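You operate a simulated robot arm through the tools that you are given. There is no shell and no other tool.

Carry out the task below with a simulated two-armed robot. There is one attempt and no reset: what you move stays moved.

JOB
Build the stack on the post: black bump stop, silver bearing, thrust washer.
Fine: in that order from the foot up, each pushed down home.

It is judged by the outcome, as a careful person would: the job done as asked, and still so three seconds after it is handed in. It fails if anything else is knocked over, pushed out of place, dropped, spilled or broken.

ROBOT AND FRAMES
Two 7-joint arms with fingered hands on one trunk that stands fixed in place. Base frame: the origin is at the foot of the trunk, x ahead of it, y to its left, z up. Units: cm, rad, N and s.
The left shoulder is at [7.6, 18.2, 112.2], the right one opposite. With the tool pointing down near the work surface each hand reaches from about 44 to 84 cm from the base axis, measured 20 degrees to its own side. Payload 3.8 kg a hand.
Tool frame (each hand has its own): the origin (TCP) lies between the finger pads and is the grasp point; the fingertips stand 3 cm ahead of it; z points along the fingers, y is the line along which they close. The gripper opens to 10.4 cm; its body begins 3.5 cm behind the TCP. The gripper is a hand of 4 fingers: y runs from the thumb to the fingers, the wrist lies at [-1.7, -10.4, -17.8] in the tool frame, and closing takes about 1.5 s.
Orientation is that of the tool frame in the base frame, as [roll, pitch, yaw] about the fixed x, y, z axes, in that order (R = Rz(yaw) Ry(pitch) Rx(roll)). With the fingers straight down and the wrist toward the robot, the tool's x, y and z point along [0, 1, 0], [1, 0, 0] and [0, 0, -1] of the base frame.

CONTROLS
- The arms move only by the tool apply_moves. It takes "left_commands", "right_commands" or both (then of equal length, played together; a hand with none holds still); each is a list of rows, each a list of 7 numbers: the opening, from 0 (shut) to 1 (fully open), then the shift along the tool's x, y, z in cm, then the turn, a rotation vector about the tool's x, y, z in rad. In form: [[jaw, dx, dy, dz, wx, wy, wz], ...]. A call has 1 to 20 rows; each row shifts and turns the commanded pose from where the row before left it, along the tool's axes as they then stand. Rows are played at 5 a second. More than 5 cm and 0.15 rad between two rows, or a gripper value outside its range, and nothing of the call is played. A pose out of reach is approached as far as the arm can. The call stops where the force on the tool passes 40 N (or 10 N more than at its start, if that is more) or the arm is blocked; 0.2 s more then pass. Each finger travels about 7.2 cm/s and halts on what it meets, pressing with about 31 N; the grip force reading is that of the motor and also rises with nothing between the fingers. The clock runs only during rows and for 0.2 s after the last one: add rows that do not move to give the fingers time. The reply holds the time, the measured pose of the TCP, the force on the tool along the base axes, the opening and the grip force, in the units named above and with some noise, with the torque about the TCP (base axes, N m) and any sound that the robot's microphone picked up, and new pictures: "views" is both (left out), scene, wrist or none (wrist: the cameras of the hands that moved).
- Cameras (640 x 400 px; columns grow to the right, rows downward): "scene" is now at [15.9, 5.31, 134.28]; the picture's right is [0.57, -0.82, 0.00], its down [-0.11, -0.07, -0.99] and it looks along [0.81, 0.57, -0.13] (base axes); focal length 223 px, centre (320, 200). "left" rides on the left gripper at [-6.6, -9, -12.6] in its tool frame; the picture's right is [-0.78, -0.30, 0.56], its down [0.57, -0.70, 0.42] and it looks along [0.26, 0.65, 0.71] (tool axes); focal length 275 px, centre (320, 200). "right" rides on the right gripper at [6.6, -9, -12.6] in its tool frame; the picture's right is [-0.78, 0.30, -0.56], its down [-0.57, -0.70, 0.42] and it looks along [-0.27, 0.65, 0.71] (tool axes); focal length 275 px, centre (320, 200). There is no depth. A picture from a camera that has moved, and an enlarged one, comes with that camera's place and axes in the base frame and with its lens.
- raise_lower(by): moves the trunk up (or, below 0, down) by that many cm; the arms and the scene camera ride with it, the base frame stays. It gives what a move gives, with no picture.
- preshape(shape, hand): the hand has 4 fingers and takes this shape, open, in about a second: jaw (thumb against the fingers, like two jaws); tri (thumb and two fingers); tip (a fingertip pinch); poke (one finger out to press); point (the index stretched); flat (the hand flat); cup (the hand cupped); fist (a fist). The gripper value then closes the fingers along that shape, each until it touches; the sizes above hold for jaw. It gives what a move gives, with no picture.
- pan_tilt(pan, tilt): turns the head with the scene camera to pan (to the left, within 1.501 rad either way) and tilt (down, from -0.506 to 1.204), counted from straight ahead of the robot (the tilt from the chest, where the trunk bows). It gives what a move gives, and a new picture of the scene camera.
- enlarge(camera, box): a new picture of the part [left, top, right, bottom] of that camera's present view, enlarged. It takes no simulated time.
- hand_in(): hands the job in; it is judged then, once.

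Nothing tells you positions but the pictures and the camera data. Unless the task says otherwise, let go and move clear before handing in.

The tools are called after ">>>" as name(argument=value, ...) on one line, values as JSON. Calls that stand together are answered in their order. apply_moves: Moves the arms, as the interface text tells. Its arguments: {"type":"object","properties":{"left_commands":{"type":"array","items":{"type":"array","items":{"type":"number"}}},"right_commands":{"type":"array","items":{"type":"array","items":{"type":"number"}}},"views":{"type":"string","enum":["both","scene","wrist","none"]}},"required":[]} The other tools are called the same way: raise_lower (by) moves the trunk up or down; preshape (shape, hand) gives the hand a shape; pan_tilt (pan, tilt) turns the head that bears the scene camera; enlarge (camera, box) takes an enlarged picture of a part of a camera's view; hand_in () hands the job in.

At the start:

```text
clock: 0.0
left_position: [33.64, 51.58, 127.92]
left_ee_rot: [3.141, 0.001, 1.571]
left_ft_force: [-0.4, 0.5, -0.3]
left_torque: [-0.03, -0.03, 0.02]
left_width: 10.35
left_grip_force: 0.0
left_shape: jaw
right_position: [42.36, 8.01, 133.19]
right_ee_rot: [3.14, -0.001, 1.572]
right_ft_force: [0.6, -0.3, 0.0]
right_torque: [0.0, -0.01, -0.04]
right_width: 10.37
right_grip_force: 0.1
right_shape: jaw
trunk travel left (down, up): [-27.5, 48.1]
head pan, tilt (commanded): [0.609, 0.131]
```

scene: 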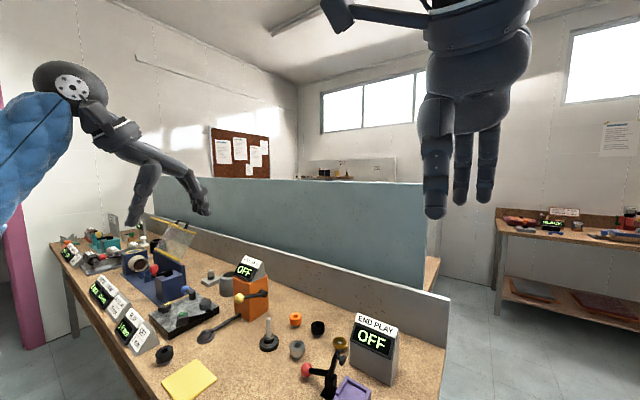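
right: 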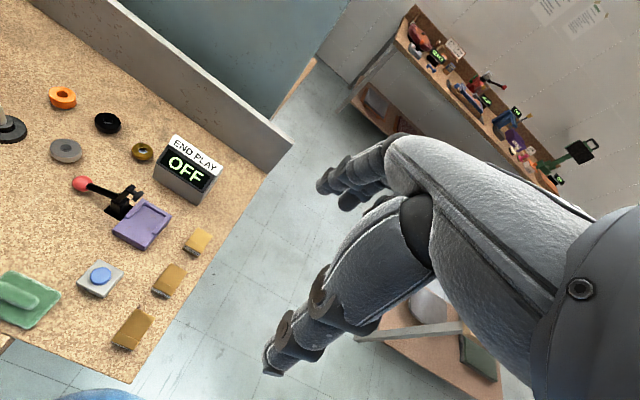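
left: 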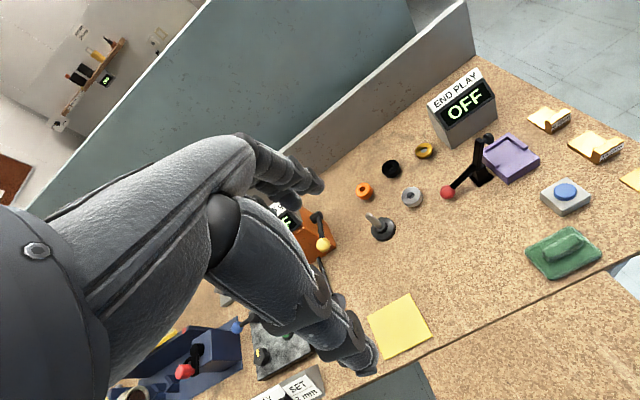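

I see a workbench with a post on a round base, and near it four ring parts: orange, black, silver/grey and brass/yellow. I'll turn the head toward them and enlarge the pictures to identify each part.

>>> pan_tilt(pan=0.5, tilt=0.75)

>>> enlarge(camera="right", box=[0, 60, 220, 200])

>>> enlarge(camera="left", box=[340, 60, 560, 260])

```text
clock: 1.0
left_position: [33.72, 51.66, 127.97]
left_ee_rot: [-3.141, -0.001, 1.571]
left_ft_force: [0.8, 0.2, 0.0]
left_torque: [-0.03, 0.01, -0.02]
left_width: 10.35
left_grip_force: 0.1
left_shape: jaw
right_position: [42.29, 7.85, 133.13]
right_ee_rot: [-3.14, 0.001, 1.57]
right_ft_force: [-0.3, 0.5, 0.5]
right_torque: [0.01, -0.01, 0.0]
right_width: 10.36
right_grip_force: 0.1
right_shape: jaw
trunk travel left (down, up): [-27.5, 48.1]
head pan, tilt (commanded): [0.499, 0.75]
camera scene: at [15.6, 3.99, 128.67], right [0.48, -0.88, 0.0], down [-0.6, -0.33, -0.73], along [0.64, 0.35, -0.68], focal length 223 px, centre (320, 200)
```

scene: 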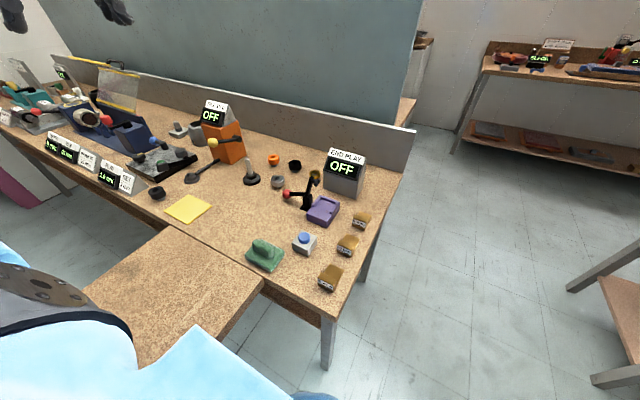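

```text
2.86 times, centred on (110, 130) of right
camera zoom: at [33.53, 14.67, 145.7], right [0.3, -0.78, 0.56], down [-0.7, -0.57, -0.42], along [0.65, -0.27, -0.71], focal length 786 px, centre (920, 400)
```

zoom: 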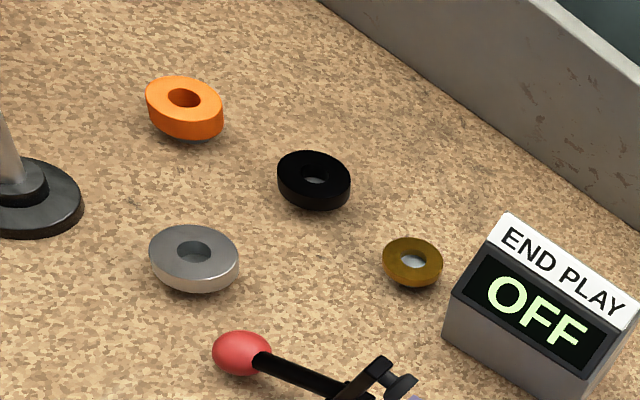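

```text
2.00 times, centred on (450, 160) of left
camera zoom: at [24.62, 45.11, 140.49], right [-0.3, -0.78, -0.56], down [-0.7, 0.57, -0.42], along [0.65, 0.26, -0.71], focal length 551 px, centre (60, 280)
```

zoom: 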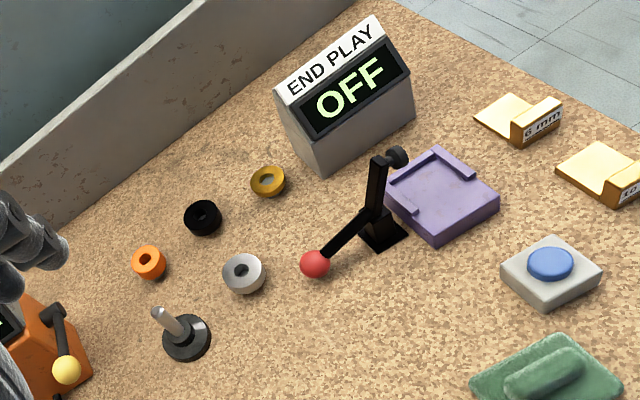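

The parts are an orange ring, a black ring, a silver ring and a brass ring near the post, with another black object near the yellow pad. I'll zoom in more to tell them apart.

>>> enlarge(camera="scene", box=[230, 140, 390, 240])

>>> enlarge(camera="scene", box=[40, 120, 220, 230])

>>> enlarge(camera="left", box=[340, 130, 450, 250])

>>> enlarge(camera="right", box=[0, 70, 170, 180])

```text
4.00 times, centred on (310, 190) of scene
camera zoom: at [15.6, 3.99, 128.67], right [0.48, -0.88, 0.0], down [-0.6, -0.33, -0.73], along [0.64, 0.35, -0.68], focal length 892 px, centre (360, 240)
```

zoom: 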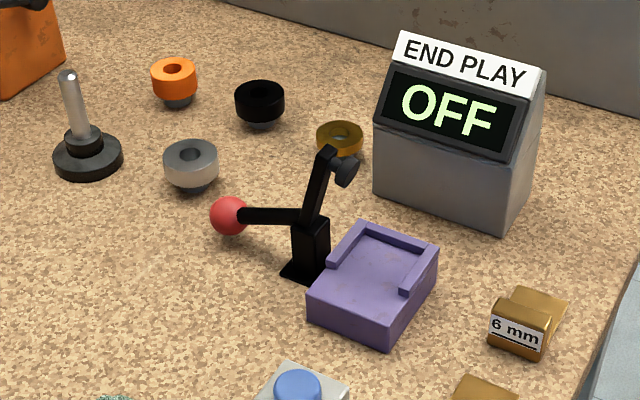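

```text
3.56 times, centred on (130, 175) of scene
camera zoom: at [15.6, 3.99, 128.67], right [0.48, -0.88, 0.0], down [-0.6, -0.33, -0.73], along [0.64, 0.35, -0.68], focal length 792 px, centre (996, 289)
```

zoom: 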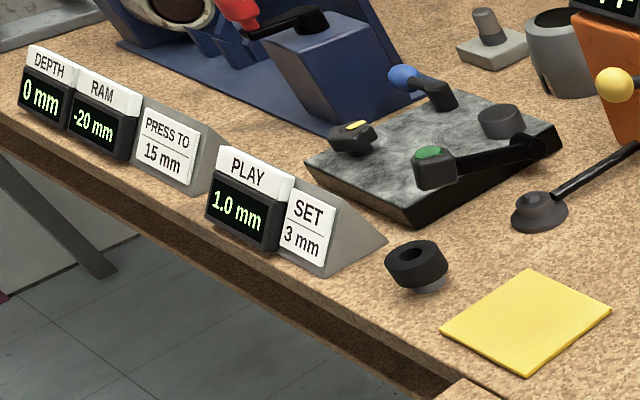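

```text
3.33 times, centred on (395, 190) of left
camera zoom: at [24.62, 45.11, 140.49], right [-0.3, -0.78, -0.56], down [-0.7, 0.57, -0.42], along [0.65, 0.26, -0.71], focal length 918 px, centre (70, 233)
```

zoom: 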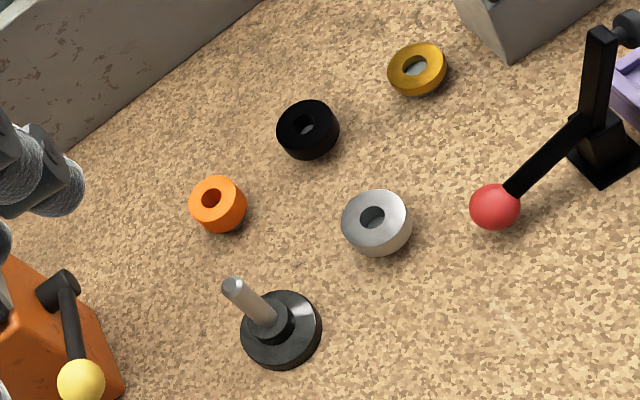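

```text
3.64 times, centred on (85, 125) of right
camera zoom: at [33.53, 14.67, 145.7], right [0.3, -0.78, 0.56], down [-0.7, -0.57, -0.42], along [0.65, -0.27, -0.71], focal length 1001 px, centre (1174, 473)
```

zoom: 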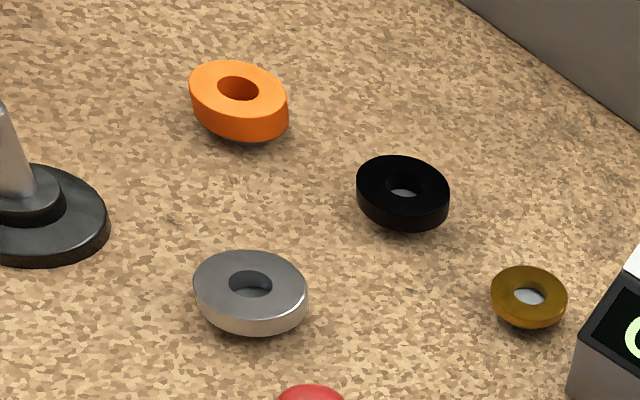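

The silver ring works out at about (60.8, 44.7), with its top near z 84, and the post at about (58.4, 54.5), rising to z≈89.5. Next I'll take tight zooms on each candidate ring, including the dark one by the yellow pad.

>>> enlarge(camera="scene", box=[140, 180, 176, 204])

>>> enlarge(camera="scene", box=[262, 150, 326, 190])

>>> enlarge(camera="scene", box=[236, 150, 284, 190])

>>> enlarge(camera="left", box=[350, 170, 430, 250])

>>> enlarge(camera="left", box=[350, 130, 440, 210])

```text
16.00 times, centred on (158, 192) of scene
camera zoom: at [15.6, 3.99, 128.67], right [0.48, -0.88, 0.0], down [-0.6, -0.33, -0.73], along [0.64, 0.35, -0.68], focal length 3566 px, centre (2912, 328)
```

zoom: 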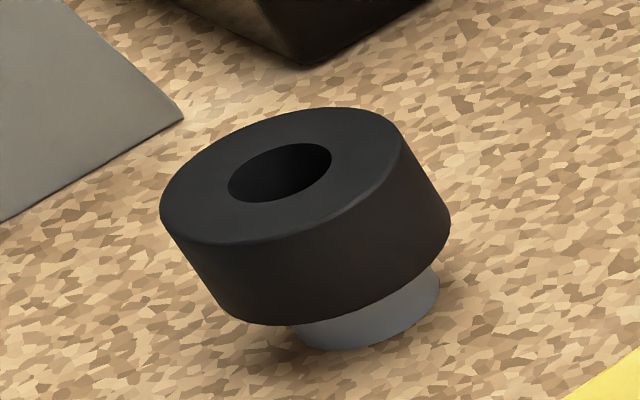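

```text
10.00 times, centred on (294, 170) of scene
camera zoom: at [15.6, 3.99, 128.67], right [0.48, -0.88, 0.0], down [-0.6, -0.33, -0.73], along [0.64, 0.35, -0.68], focal length 2229 px, centre (580, 500)
```

zoom: 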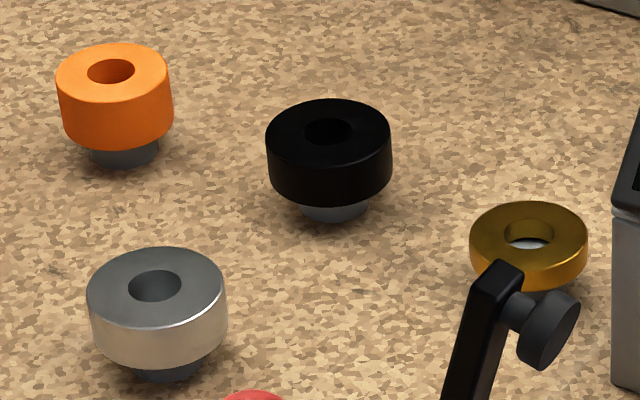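

```text
10.00 times, centred on (260, 170) of scene
camera zoom: at [15.6, 3.99, 128.67], right [0.48, -0.88, 0.0], down [-0.6, -0.33, -0.73], along [0.64, 0.35, -0.68], focal length 2229 px, centre (920, 500)
```

zoom: 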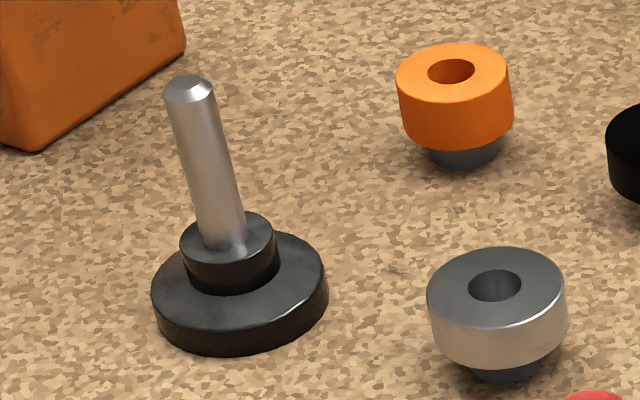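

```text
5.00 times, centred on (390, 210) of left
camera zoom: at [24.62, 45.11, 140.49], right [-0.3, -0.78, -0.56], down [-0.7, 0.57, -0.42], along [0.65, 0.26, -0.71], focal length 1376 px, centre (-30, 150)
```

zoom: 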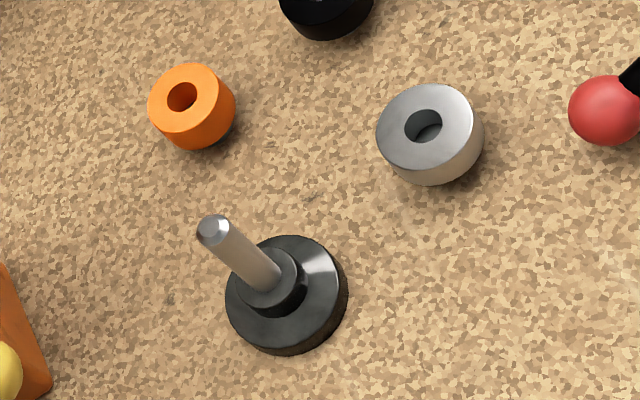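

```text
5.00 times, centred on (395, 170) of left
camera zoom: at [24.62, 45.11, 140.49], right [-0.3, -0.78, -0.56], down [-0.7, 0.57, -0.42], along [0.65, 0.26, -0.71], focal length 1376 px, centre (-55, 350)
```

zoom: 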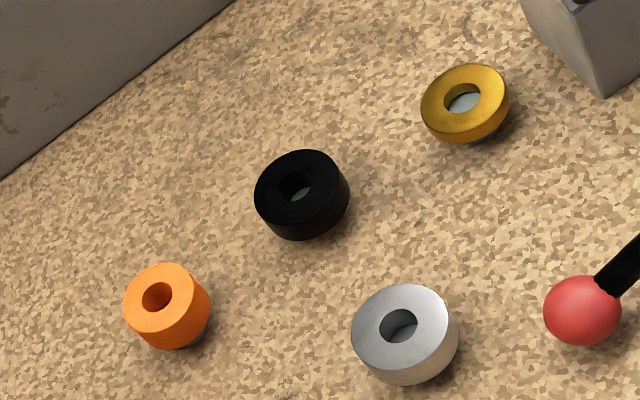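

Each ring rests on a small grey riser. There are two dark rings, so I need to work out which one is the black bump stop; I'll zoom in harder on both.

>>> enlarge(camera="scene", box=[284, 156, 308, 176])

>>> enlarge(camera="left", box=[376, 154, 408, 182])

>>> enlarge(camera="scene", box=[0, 40, 260, 210])

>>> enlarge(camera="right", box=[80, 100, 160, 170])

```text
16.00 times, centred on (296, 166) of scene
camera zoom: at [15.6, 3.99, 128.67], right [0.48, -0.88, 0.0], down [-0.6, -0.33, -0.73], along [0.64, 0.35, -0.68], focal length 3566 px, centre (704, 744)
```

zoom: 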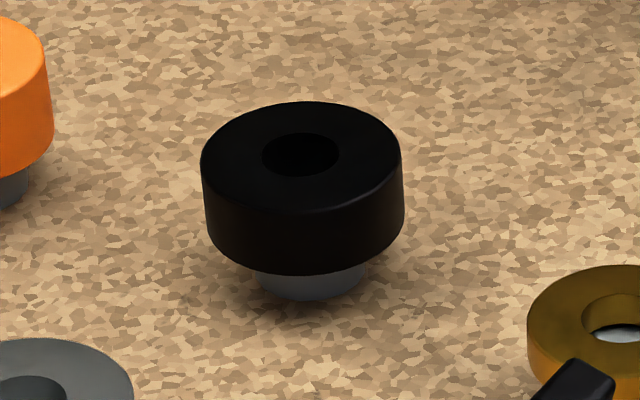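

```text
14.29 times, centred on (392, 168) of left
camera zoom: at [24.62, 45.11, 140.49], right [-0.3, -0.78, -0.56], down [-0.7, 0.57, -0.42], along [0.65, 0.26, -0.71], focal length 3932 px, centre (-709, 657)
```

zoom: 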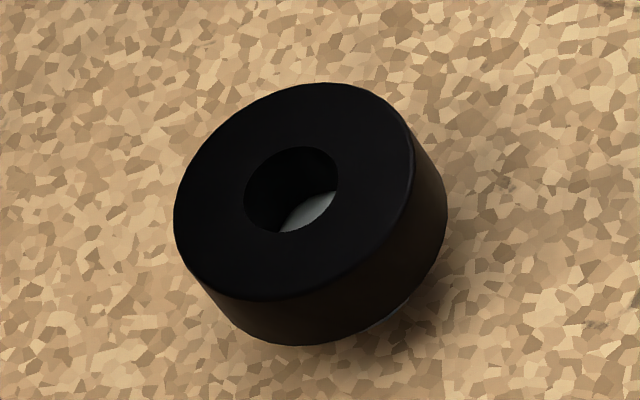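

```text
2.35 times, centred on (130, 125) of scene
camera zoom: at [15.6, 3.99, 128.67], right [0.48, -0.88, 0.0], down [-0.6, -0.33, -0.73], along [0.64, 0.35, -0.68], focal length 524 px, centre (767, 376)
```

zoom: 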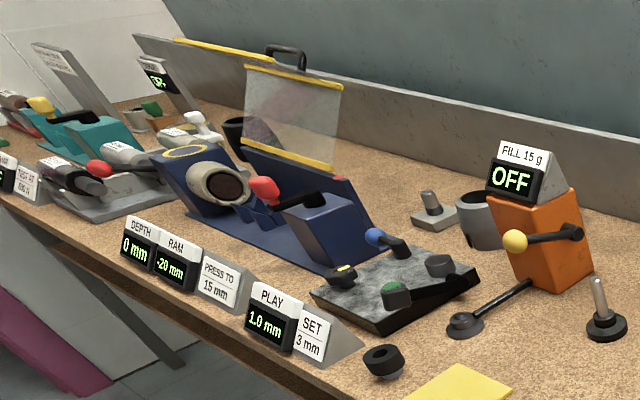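

```text
5.71 times, centred on (120, 135) of right
camera zoom: at [33.53, 14.67, 145.7], right [0.3, -0.78, 0.56], down [-0.7, -0.57, -0.42], along [0.65, -0.27, -0.71], focal length 1573 px, centre (1463, 571)
```

zoom: 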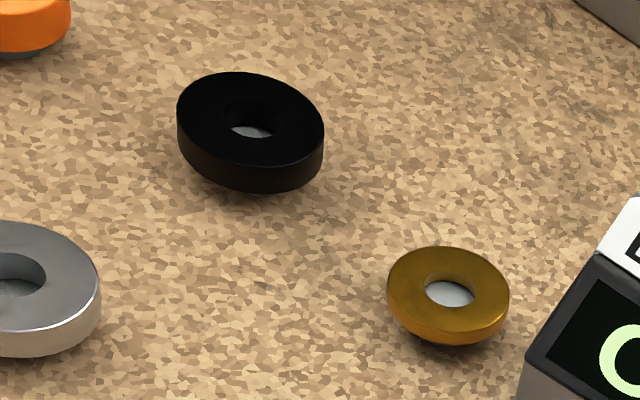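

The layout in cm is:

| Item | x | y | top z |
|---|---|---|---|
| Black ring | 70.8 | 44.6 | ~84 |
| Silver ring | 60.8 | 44.7 | ~84 |
| Brass thrust washer | 69.8 | 35.7 | ~83 |
| Orange ring | 69.8 | 53.5 | not needed |
| Post | 58.4 | 54.5 | 89.5 (collar top ~83) |

The truly black ring near the post is the bump stop. I'll bring the left hand over it, staying high.

>>> apply_moves(left_commands=[[1, -0.71, 3.71, 2.8, 0, 0, 0], [1, -0.71, 3.71, 2.8, 0, 0, 0], [1, -0.71, 3.71, 2.8, 0, 0, 0], [1, -0.71, 3.71, 2.8, 0, 0, 0], [1, -0.71, 3.71, 2.8, 0, 0, 0], [1, -0.71, 3.71, 2.8, 0, 0, 0], [1, -0.71, 3.71, 2.8, 0, 0, 0], [1, -0.71, 3.71, 2.8, 0, 0, 0], [1, -0.71, 3.71, 2.8, 0, 0, 0], [1, -0.71, 3.71, 2.8, 0, 0, 0], [1, 0, 0, 0, 0, 0, 0], [1, 0, 0, 0, 0, 0, 0]])

```text
clock: 3.6
left_position: [70.96, 44.46, 99.96]
left_ee_rot: [3.141, 0.001, 1.571]
left_ft_force: [1.2, -0.4, 0.0]
left_torque: [0.02, 0.03, 0.03]
left_width: 10.4
left_grip_force: 0.1
left_shape: jaw
right_position: [42.33, 7.97, 133.12]
right_ee_rot: [-3.141, 0.0, 1.571]
right_ft_force: [-0.8, -0.9, -0.3]
right_torque: [0.02, 0.01, 0.0]
right_width: 10.37
right_grip_force: 0.0
right_shape: jaw
trunk travel left (down, up): [-27.5, 48.1]
head pan, tilt (commanded): [0.499, 0.75]
camera scene: at [15.67, 3.97, 128.65], right [0.48, -0.88, 0.0], down [-0.6, -0.33, -0.73], along [0.64, 0.35, -0.68], focal length 223 px, centre (320, 200)
camera left: at [61.84, 37.88, 112.53], right [-0.3, -0.78, -0.56], down [-0.7, 0.57, -0.42], along [0.65, 0.26, -0.71], focal length 275 px, centre (320, 200)
```

scene: 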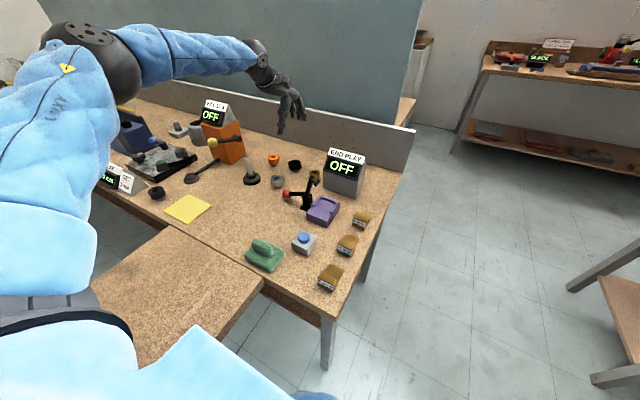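
left: 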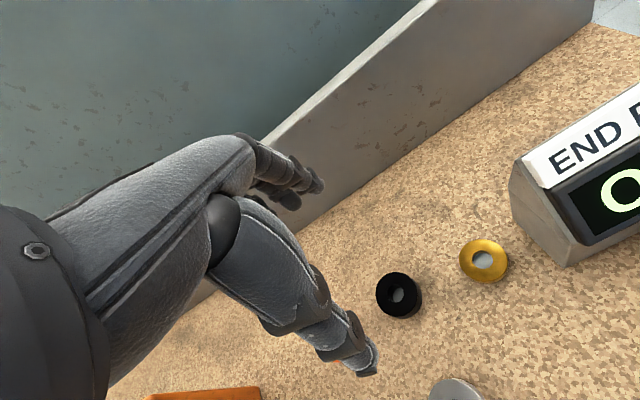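

The hand is over the black ring. I'll enlarge the wrist view to refine the ring positions and see how the fingers sit.

>>> enlarge(camera="left", box=[340, 230, 520, 350])

>>> enlarge(camera="scene", box=[220, 50, 380, 200])

```text
3.33 times, centred on (430, 290) of left
camera zoom: at [61.84, 37.88, 112.53], right [-0.3, -0.78, -0.56], down [-0.7, 0.57, -0.42], along [0.65, 0.26, -0.71], focal length 918 px, centre (-47, -100)
```

zoom: 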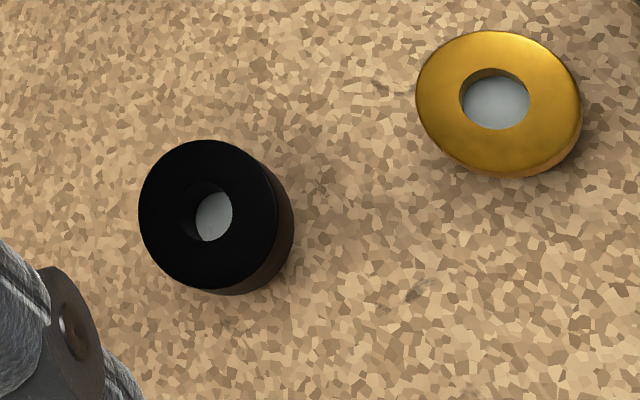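

```text
2.67 times, centred on (300, 125) of scene
camera zoom: at [15.67, 3.97, 128.65], right [0.48, -0.88, 0.0], down [-0.6, -0.33, -0.73], along [0.64, 0.35, -0.68], focal length 594 px, centre (373, 400)
```

zoom: 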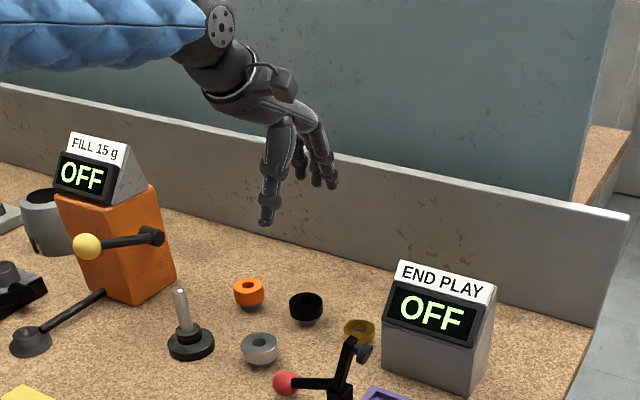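

The black ring is confirmed at about (71.0, 44.65) and the brass at (70.1, 35.9). I'll go lower and part-close the fingers in the air to see how the tips sit at ring width.

>>> apply_moves(left_commands=[[0.8, 0.1, 0.05, 2, 0, 0, 0], [0.6, 0, 0, 2, 0, 0, 0], [0.45, 0, 0, 0, 0, 0, 0], [0.45, 0, 0, 0, 0, 0, 0], [0.45, 0, 0, 0, 0, 0, 0]], views="wrist")

>>> enlarge(camera="scene", box=[250, 70, 350, 190])

```text
clock: 4.8
left_position: [70.83, 44.82, 95.99]
left_ee_rot: [-3.141, 0.0, 1.571]
left_ft_force: [-0.4, 0.2, 1.2]
left_torque: [0.05, 0.0, 0.02]
left_width: 4.73
left_grip_force: 0.0
left_shape: jaw
right_position: [42.38, 7.95, 133.23]
right_ee_rot: [3.142, 0.0, 1.569]
right_ft_force: [-0.2, -0.8, 0.8]
right_torque: [0.01, -0.03, 0.01]
right_width: 10.37
right_grip_force: 0.1
right_shape: jaw
trunk travel left (down, up): [-27.5, 48.1]
head pan, tilt (commanded): [0.499, 0.75]
camera left: at [61.79, 38.16, 108.5], right [-0.3, -0.78, -0.56], down [-0.7, 0.57, -0.42], along [0.65, 0.26, -0.71], focal length 275 px, centre (320, 200)
```

left: 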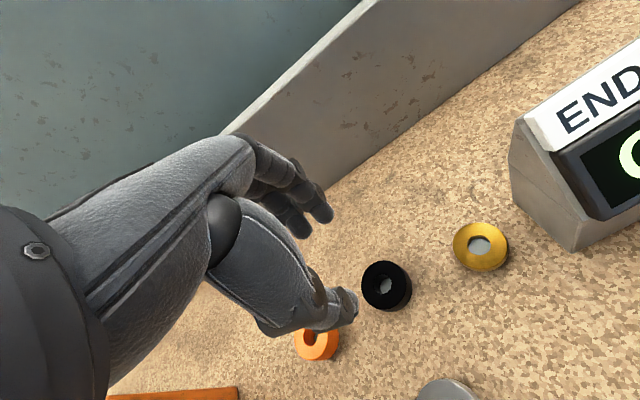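

```text
3.33 times, centred on (300, 130) of scene
camera zoom: at [15.6, 3.98, 128.66], right [0.48, -0.88, 0.0], down [-0.6, -0.33, -0.73], along [0.64, 0.35, -0.68], focal length 743 px, centre (387, 433)
```

zoom: 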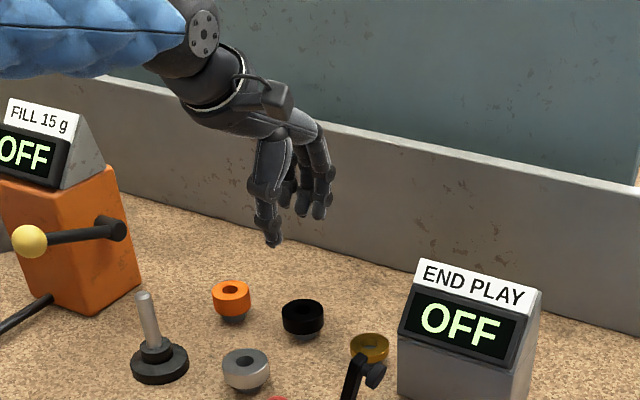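

With the fingers part-closed at 4.7 cm, I'll zoom in on the tips against the ring before descending.

>>> enlarge(camera="left", box=[240, 170, 440, 340])

>>> enlarge(camera="scene", box=[280, 100, 320, 180])

```text
2.35 times, centred on (340, 255) of left
camera zoom: at [61.79, 38.16, 108.5], right [-0.3, -0.78, -0.56], down [-0.7, 0.57, -0.42], along [0.65, 0.26, -0.71], focal length 648 px, centre (273, 71)
```

zoom: 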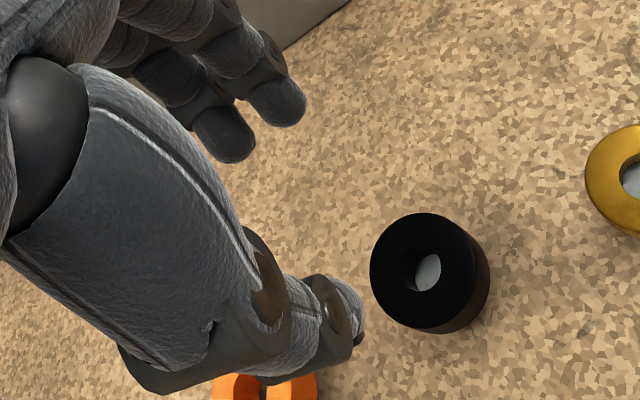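

```text
5.00 times, centred on (300, 140) of scene
camera zoom: at [15.6, 3.98, 128.66], right [0.48, -0.88, 0.0], down [-0.6, -0.33, -0.73], along [0.64, 0.35, -0.68], focal length 1114 px, centre (420, 500)
```

zoom: 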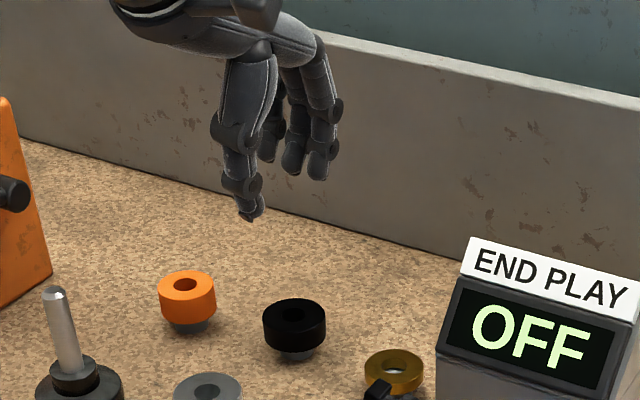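

The ring sits roughly 0.25 cm further in +x than the hand's centre. I'll open to about 6.8 cm, correct that, and descend to just above ring height for a check.

>>> apply_moves(left_commands=[[0.68, 0.03, 0.25, 0, 0, 0, 0], [0.68, 0, 0, 2, 0, 0, 0], [0.68, 0, 0, 2.5, 0, 0, 0], [0.68, 0, 0, 2.5, 0, 0, 0], [0.68, 0, 0, 0, 0, 0, 0]], views="wrist")

>>> enlarge(camera="left", box=[250, 170, 430, 340])

>>> enlarge(camera="scene", box=[270, 130, 320, 190])

```text
clock: 6.0
left_position: [71.16, 44.45, 89.0]
left_ee_rot: [3.141, -0.001, 1.571]
left_ft_force: [0.4, 0.0, -1.0]
left_torque: [-0.01, 0.02, -0.01]
left_width: 7.02
left_grip_force: 0.1
left_shape: jaw
right_position: [42.4, 7.95, 133.17]
right_ee_rot: [3.14, 0.001, 1.568]
right_ft_force: [0.6, -0.3, -0.7]
right_torque: [-0.03, -0.02, -0.01]
right_width: 10.35
right_grip_force: 0.0
right_shape: jaw
trunk travel left (down, up): [-27.5, 48.1]
head pan, tilt (commanded): [0.499, 0.75]
camera left: at [62.05, 37.95, 101.57], right [-0.3, -0.78, -0.56], down [-0.7, 0.57, -0.42], along [0.65, 0.26, -0.71], focal length 275 px, centre (320, 200)
```

left: 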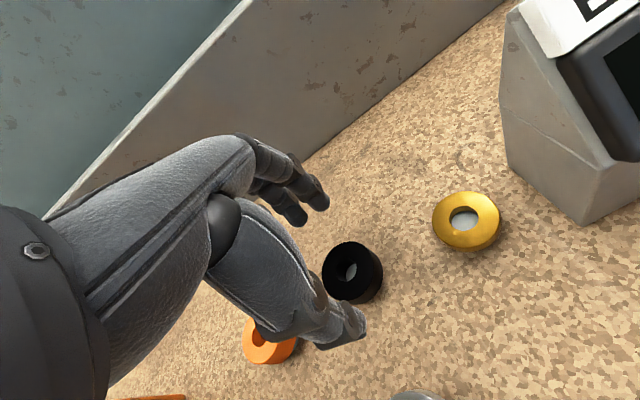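

```text
2.35 times, centred on (340, 255) of left
camera zoom: at [62.05, 37.95, 101.57], right [-0.3, -0.78, -0.56], down [-0.7, 0.57, -0.42], along [0.65, 0.26, -0.71], focal length 648 px, centre (273, 71)
```

zoom: 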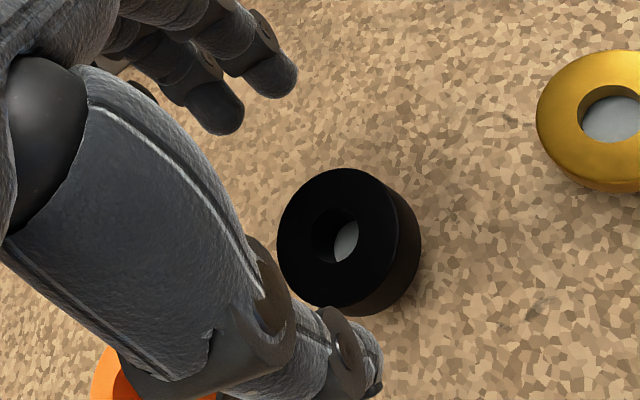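

```text
6.67 times, centred on (295, 160) of scene
camera zoom: at [15.58, 3.99, 128.66], right [0.48, -0.88, 0.0], down [-0.6, -0.33, -0.73], along [0.64, 0.35, -0.68], focal length 1486 px, centre (487, 467)
```

zoom: 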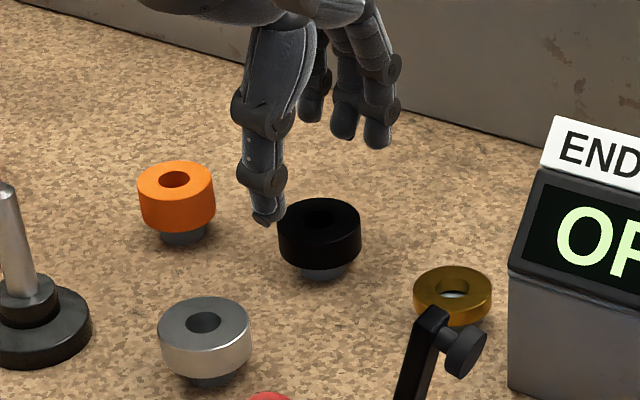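

The ring is centred under the hand to within about 2 mm. I'll nudge slightly in +y and descend around the ring to TCP z≈84.8, then check before closing.

>>> apply_moves(left_commands=[[0.68, 0.12, 0, 1.4, 0, 0, 0], [0.68, 0, 0, 1.4, 0, 0, 0], [0.68, 0, 0, 1.4, 0, 0, 0], [0.68, 0, 0, 0, 0, 0, 0]], views="wrist")

>>> enlarge(camera="left", box=[250, 170, 430, 340])

>>> enlarge(camera="scene", box=[270, 130, 320, 190])

```text
clock: 7.0
left_position: [71.17, 44.85, 84.91]
left_ee_rot: [3.141, 0.0, 1.571]
left_ft_force: [-1.0, -0.1, -0.5]
left_torque: [-0.02, 0.03, -0.03]
left_width: 7.05
left_grip_force: 0.0
left_shape: jaw
right_position: [42.27, 8.01, 133.17]
right_ee_rot: [-3.141, -0.001, 1.571]
right_ft_force: [-0.3, 0.1, 0.1]
right_torque: [0.0, 0.02, -0.03]
right_width: 10.37
right_grip_force: 0.1
right_shape: jaw
trunk travel left (down, up): [-27.5, 48.1]
head pan, tilt (commanded): [0.499, 0.75]
camera left: at [62.08, 38.27, 97.38], right [-0.3, -0.78, -0.56], down [-0.7, 0.57, -0.42], along [0.65, 0.27, -0.71], focal length 275 px, centre (320, 200)
```

left: 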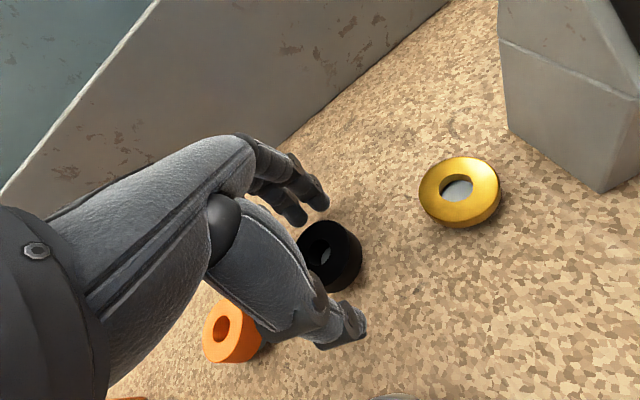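

```text
2.35 times, centred on (340, 255) of left
camera zoom: at [62.08, 38.27, 97.38], right [-0.3, -0.78, -0.56], down [-0.7, 0.57, -0.42], along [0.65, 0.27, -0.71], focal length 648 px, centre (273, 71)
```

zoom: 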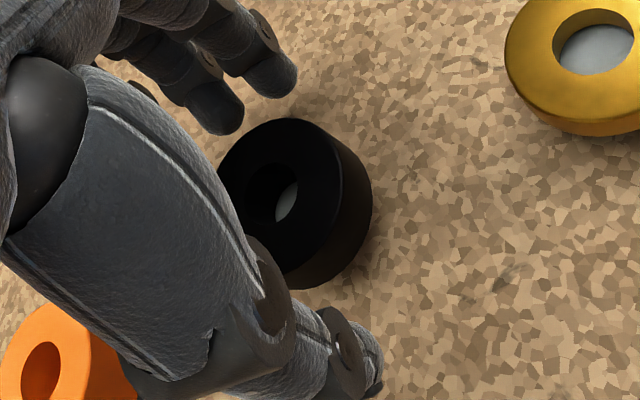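

```text
6.67 times, centred on (295, 160) of scene
camera zoom: at [15.58, 3.99, 128.66], right [0.48, -0.88, 0.0], down [-0.6, -0.33, -0.73], along [0.64, 0.35, -0.68], focal length 1486 px, centre (487, 467)
```

zoom: 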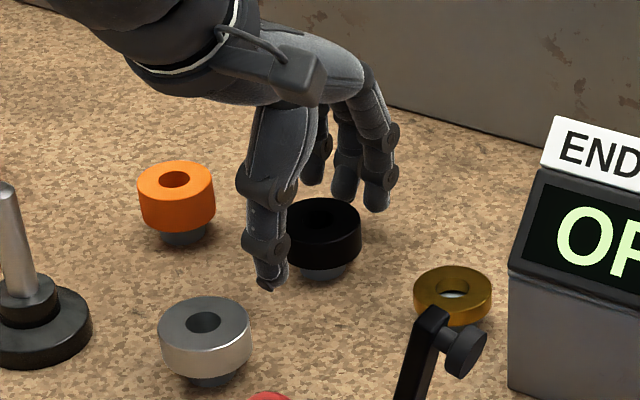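

The fingers straddle the black ring cleanly. Now I'll close on it.

>>> apply_moves(left_commands=[[0.55, 0, 0, 0, 0, 0, 0], [0.45, 0, 0, 0, 0, 0, 0], [0.35, 0, 0, 0, 0, 0, 0], [0.3, 0, 0, 0, 0, 0, 0], [0.3, 0, 0, 0, 0, 0, 0], [0.3, 0, 0, 0, 0, 0, 0]], views="wrist")

>>> enlarge(camera="left", box=[250, 170, 430, 340])

>>> enlarge(camera="scene", box=[270, 130, 320, 190])

```text
clock: 8.4
left_position: [71.2, 44.83, 84.91]
left_ee_rot: [3.141, 0.002, 1.572]
left_ft_force: [-1.2, 0.2, 0.5]
left_torque: [0.01, 0.03, 0.01]
left_width: 3.74
left_grip_force: 31.3
left_shape: jaw
right_position: [42.38, 7.91, 133.13]
right_ee_rot: [-3.141, -0.001, 1.571]
right_ft_force: [0.6, -0.7, 0.3]
right_torque: [0.0, -0.01, 0.0]
right_width: 10.37
right_grip_force: 0.1
right_shape: jaw
trunk travel left (down, up): [-27.5, 48.1]
head pan, tilt (commanded): [0.499, 0.75]
camera left: at [62.1, 38.24, 97.38], right [-0.3, -0.78, -0.56], down [-0.7, 0.57, -0.42], along [0.65, 0.26, -0.71], focal length 275 px, centre (320, 200)
```

left: 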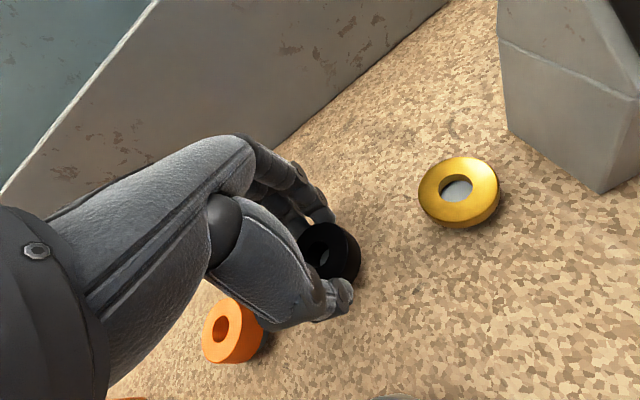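

```text
2.35 times, centred on (340, 255) of left
camera zoom: at [62.1, 38.24, 97.38], right [-0.3, -0.78, -0.56], down [-0.7, 0.57, -0.42], along [0.65, 0.26, -0.71], focal length 648 px, centre (273, 71)
```

zoom: 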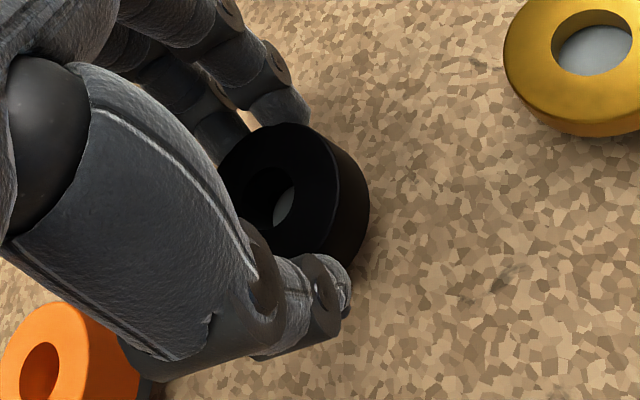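

```text
6.67 times, centred on (295, 160) of scene
camera zoom: at [15.61, 3.98, 128.66], right [0.48, -0.88, 0.0], down [-0.6, -0.33, -0.73], along [0.64, 0.35, -0.68], focal length 1486 px, centre (487, 467)
```

zoom: 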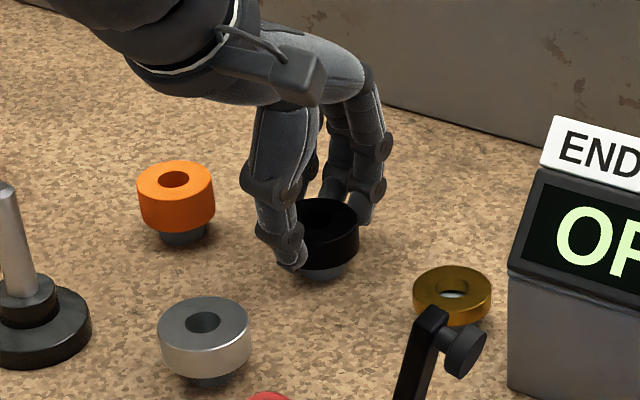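

The grip reads 31 N and the ring is held between thumb and fingers. I'll lift straight up to clear the post height and look at how the ring sits in the hand.

>>> apply_moves(left_commands=[[0.3, 0, 0, -0.5, 0, 0, 0], [0.3, 0, 0, -1.5, 0, 0, 0], [0.3, 0, 0, -2, 0, 0, 0], [0.3, 0, 0, -2.5, 0, 0, 0], [0.3, 0, 0, -2.5, 0, 0, 0], [0.3, 0, 0, -2.5, 0, 0, 0], [0.3, 0, 0, 0, 0, 0, 0]], views="both")

>>> enlarge(camera="left", box=[250, 170, 430, 340])

>>> enlarge(camera="scene", box=[260, 70, 320, 190])

```text
clock: 10.0
left_position: [71.15, 44.83, 96.26]
left_ee_rot: [3.14, 0.0, 1.57]
left_ft_force: [-0.5, -0.5, -2.0]
left_torque: [0.01, 0.0, 0.02]
left_width: 3.72
left_grip_force: 30.8
left_shape: jaw
right_position: [42.38, 8.0, 133.11]
right_ee_rot: [-3.141, 0.0, 1.57]
right_ft_force: [-0.4, 0.6, -0.2]
right_torque: [-0.01, -0.01, 0.05]
right_width: 10.36
right_grip_force: 0.0
right_shape: jaw
trunk travel left (down, up): [-27.5, 48.1]
head pan, tilt (commanded): [0.499, 0.75]
camera scene: at [15.64, 4.0, 128.65], right [0.48, -0.88, 0.0], down [-0.6, -0.33, -0.73], along [0.64, 0.35, -0.68], focal length 223 px, centre (320, 200)
camera left: at [62.1, 38.3, 108.76], right [-0.3, -0.78, -0.56], down [-0.7, 0.57, -0.42], along [0.65, 0.26, -0.71], focal length 275 px, centre (320, 200)
```

scene: 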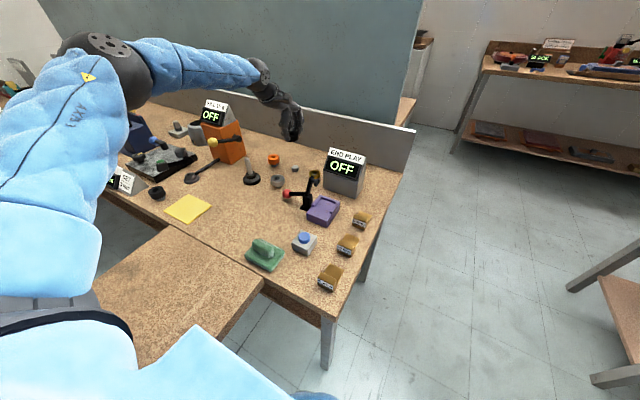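
left: 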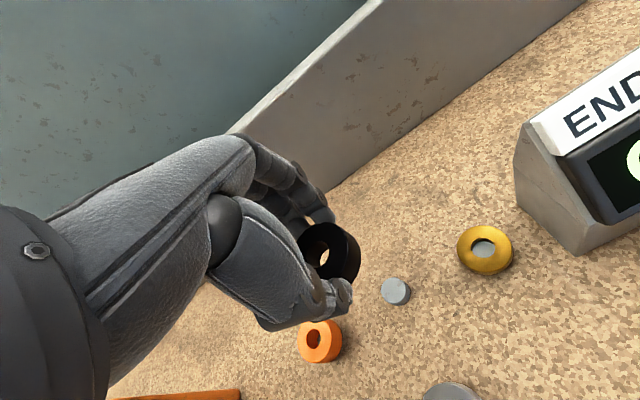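

```text
2.35 times, centred on (340, 255) of left
camera zoom: at [62.1, 38.3, 108.76], right [-0.3, -0.78, -0.56], down [-0.7, 0.57, -0.42], along [0.65, 0.26, -0.71], focal length 648 px, centre (273, 71)
```

zoom: 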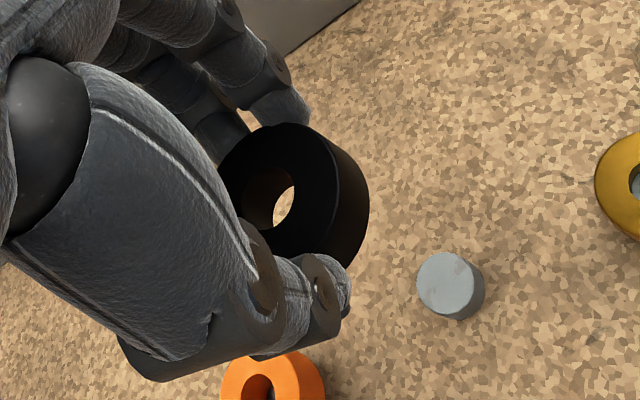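

```text
3.33 times, centred on (290, 130) of scene
camera zoom: at [15.64, 4.0, 128.65], right [0.48, -0.88, 0.0], down [-0.6, -0.33, -0.73], along [0.64, 0.35, -0.68], focal length 743 px, centre (420, 433)
```

zoom: 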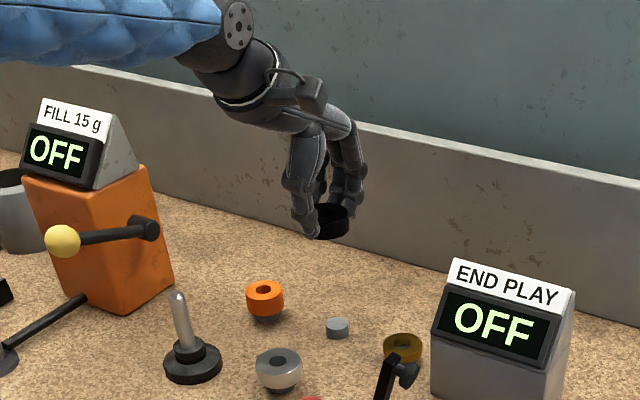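

The ring lifted cleanly and its grey riser stayed in place. I'll zoom in on the held ring to measure its centre against the hand, and on the post to pin down its axis.

>>> enlarge(camera="left", box=[290, 205, 380, 295])

>>> enlarge(camera="scene", box=[240, 150, 264, 190])

>>> enlarge(camera="scene", box=[280, 120, 304, 146])

```text
4.44 times, centred on (335, 250) of left
camera zoom: at [62.1, 38.3, 108.76], right [-0.3, -0.78, -0.56], down [-0.7, 0.57, -0.42], along [0.65, 0.26, -0.71], focal length 1224 px, centre (253, -22)
```

zoom: 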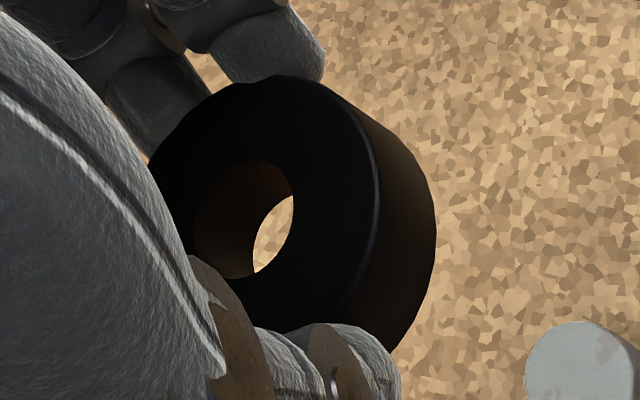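

```text
10.00 times, centred on (252, 170) of scene
camera zoom: at [15.64, 4.0, 128.65], right [0.48, -0.88, 0.0], down [-0.6, -0.33, -0.73], along [0.64, 0.35, -0.68], focal length 2229 px, centre (1000, 500)
```

zoom: 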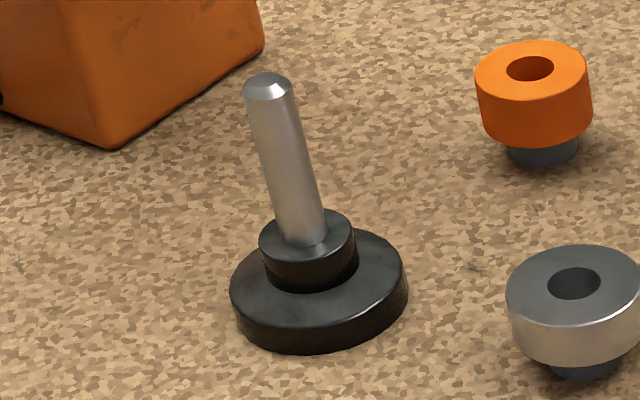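

```text
15.38 times, centred on (292, 133) of scene
camera zoom: at [15.64, 4.0, 128.65], right [0.48, -0.88, 0.0], down [-0.6, -0.33, -0.73], along [0.64, 0.35, -0.68], focal length 3429 px, centre (751, 1231)
```

zoom: 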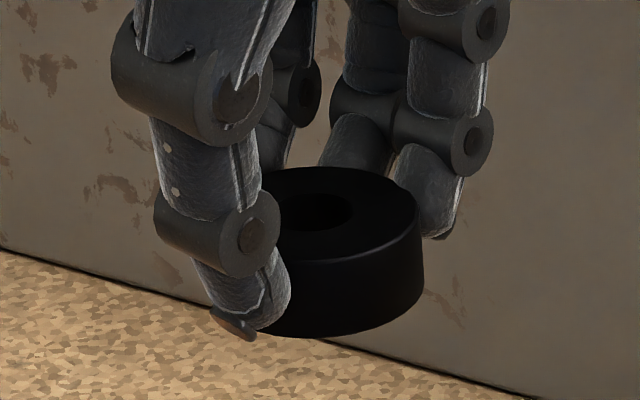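

The ring is held level and about centred, and the post is vertical at roughly (58.6, 54.7). I'll carry the ring at height to just short of the post, watching the yellow-ball lever.

>>> apply_moves(left_commands=[[0.3, 2.0, -2.4, -0.3, 0, 0, 0], [0.3, 2.0, -2.5, -0.3, 0, 0, 0], [0.3, 2.0, -2.5, -0.2, 0, 0, 0], [0.3, 2.0, -2.5, 0, 0, 0, 0], [0.3, 1.8, -2.5, 0, 0, 0, 0], [0.3, 0, 0, 0, 0, 0, 0], [0.3, 0, 0, 0, 0, 0, 0]], views="both")

>>> enlarge(camera="left", box=[270, 190, 430, 320])

>>> enlarge(camera="scene", box=[220, 110, 290, 190])

```text
clock: 11.6
left_position: [58.63, 54.45, 96.87]
left_ee_rot: [3.141, 0.0, 1.57]
left_ft_force: [-0.9, -0.3, -1.2]
left_torque: [-0.01, 0.01, -0.01]
left_width: 3.74
left_grip_force: 31.3
left_shape: jaw
right_position: [42.2, 8.05, 133.23]
right_ee_rot: [-3.141, 0.0, 1.57]
right_ft_force: [-0.2, 0.7, 0.3]
right_torque: [-0.01, 0.01, 0.02]
right_width: 10.35
right_grip_force: 0.1
right_shape: jaw
trunk travel left (down, up): [-27.5, 48.1]
head pan, tilt (commanded): [0.499, 0.75]
camera scene: at [15.58, 4.01, 128.66], right [0.48, -0.88, 0.0], down [-0.6, -0.33, -0.73], along [0.64, 0.35, -0.68], focal length 223 px, centre (320, 200)
camera left: at [49.47, 47.94, 109.36], right [-0.3, -0.78, -0.56], down [-0.7, 0.57, -0.42], along [0.65, 0.26, -0.71], focal length 275 px, centre (320, 200)
```

scene: 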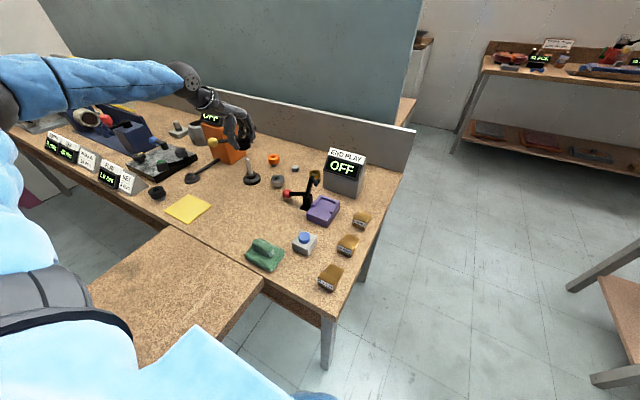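
left: 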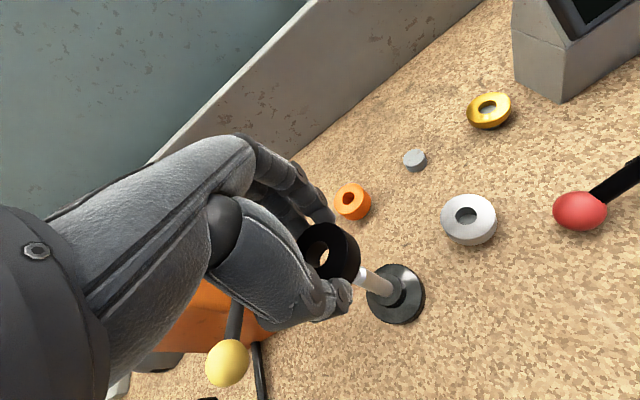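

```text
3.08 times, centred on (350, 255) of left
camera zoom: at [49.47, 47.94, 109.36], right [-0.3, -0.78, -0.56], down [-0.7, 0.57, -0.42], along [0.65, 0.26, -0.71], focal length 847 px, centre (228, 31)
```

zoom: 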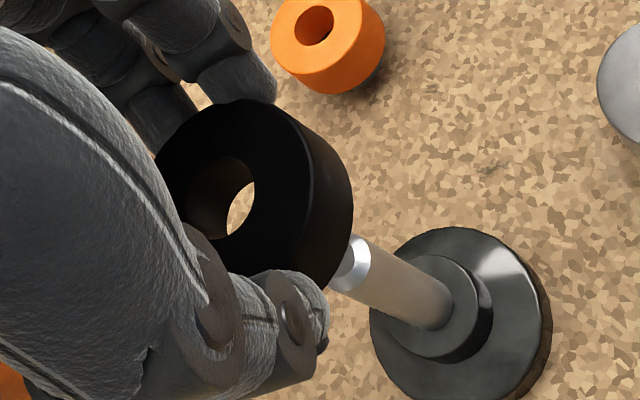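

```text
5.00 times, centred on (255, 150) of scene
camera zoom: at [15.58, 4.01, 128.66], right [0.48, -0.88, 0.0], down [-0.6, -0.33, -0.73], along [0.64, 0.35, -0.68], focal length 1114 px, centre (645, 450)
```

zoom: 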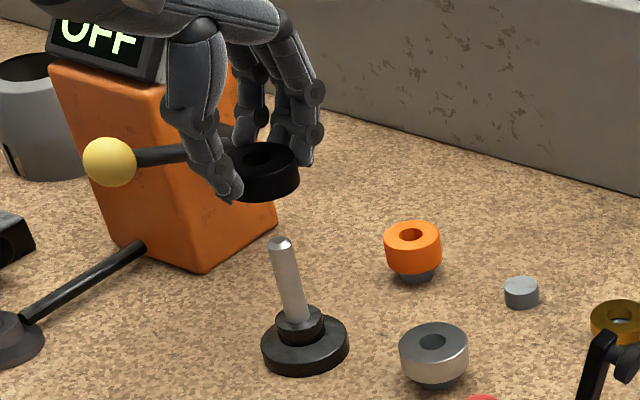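

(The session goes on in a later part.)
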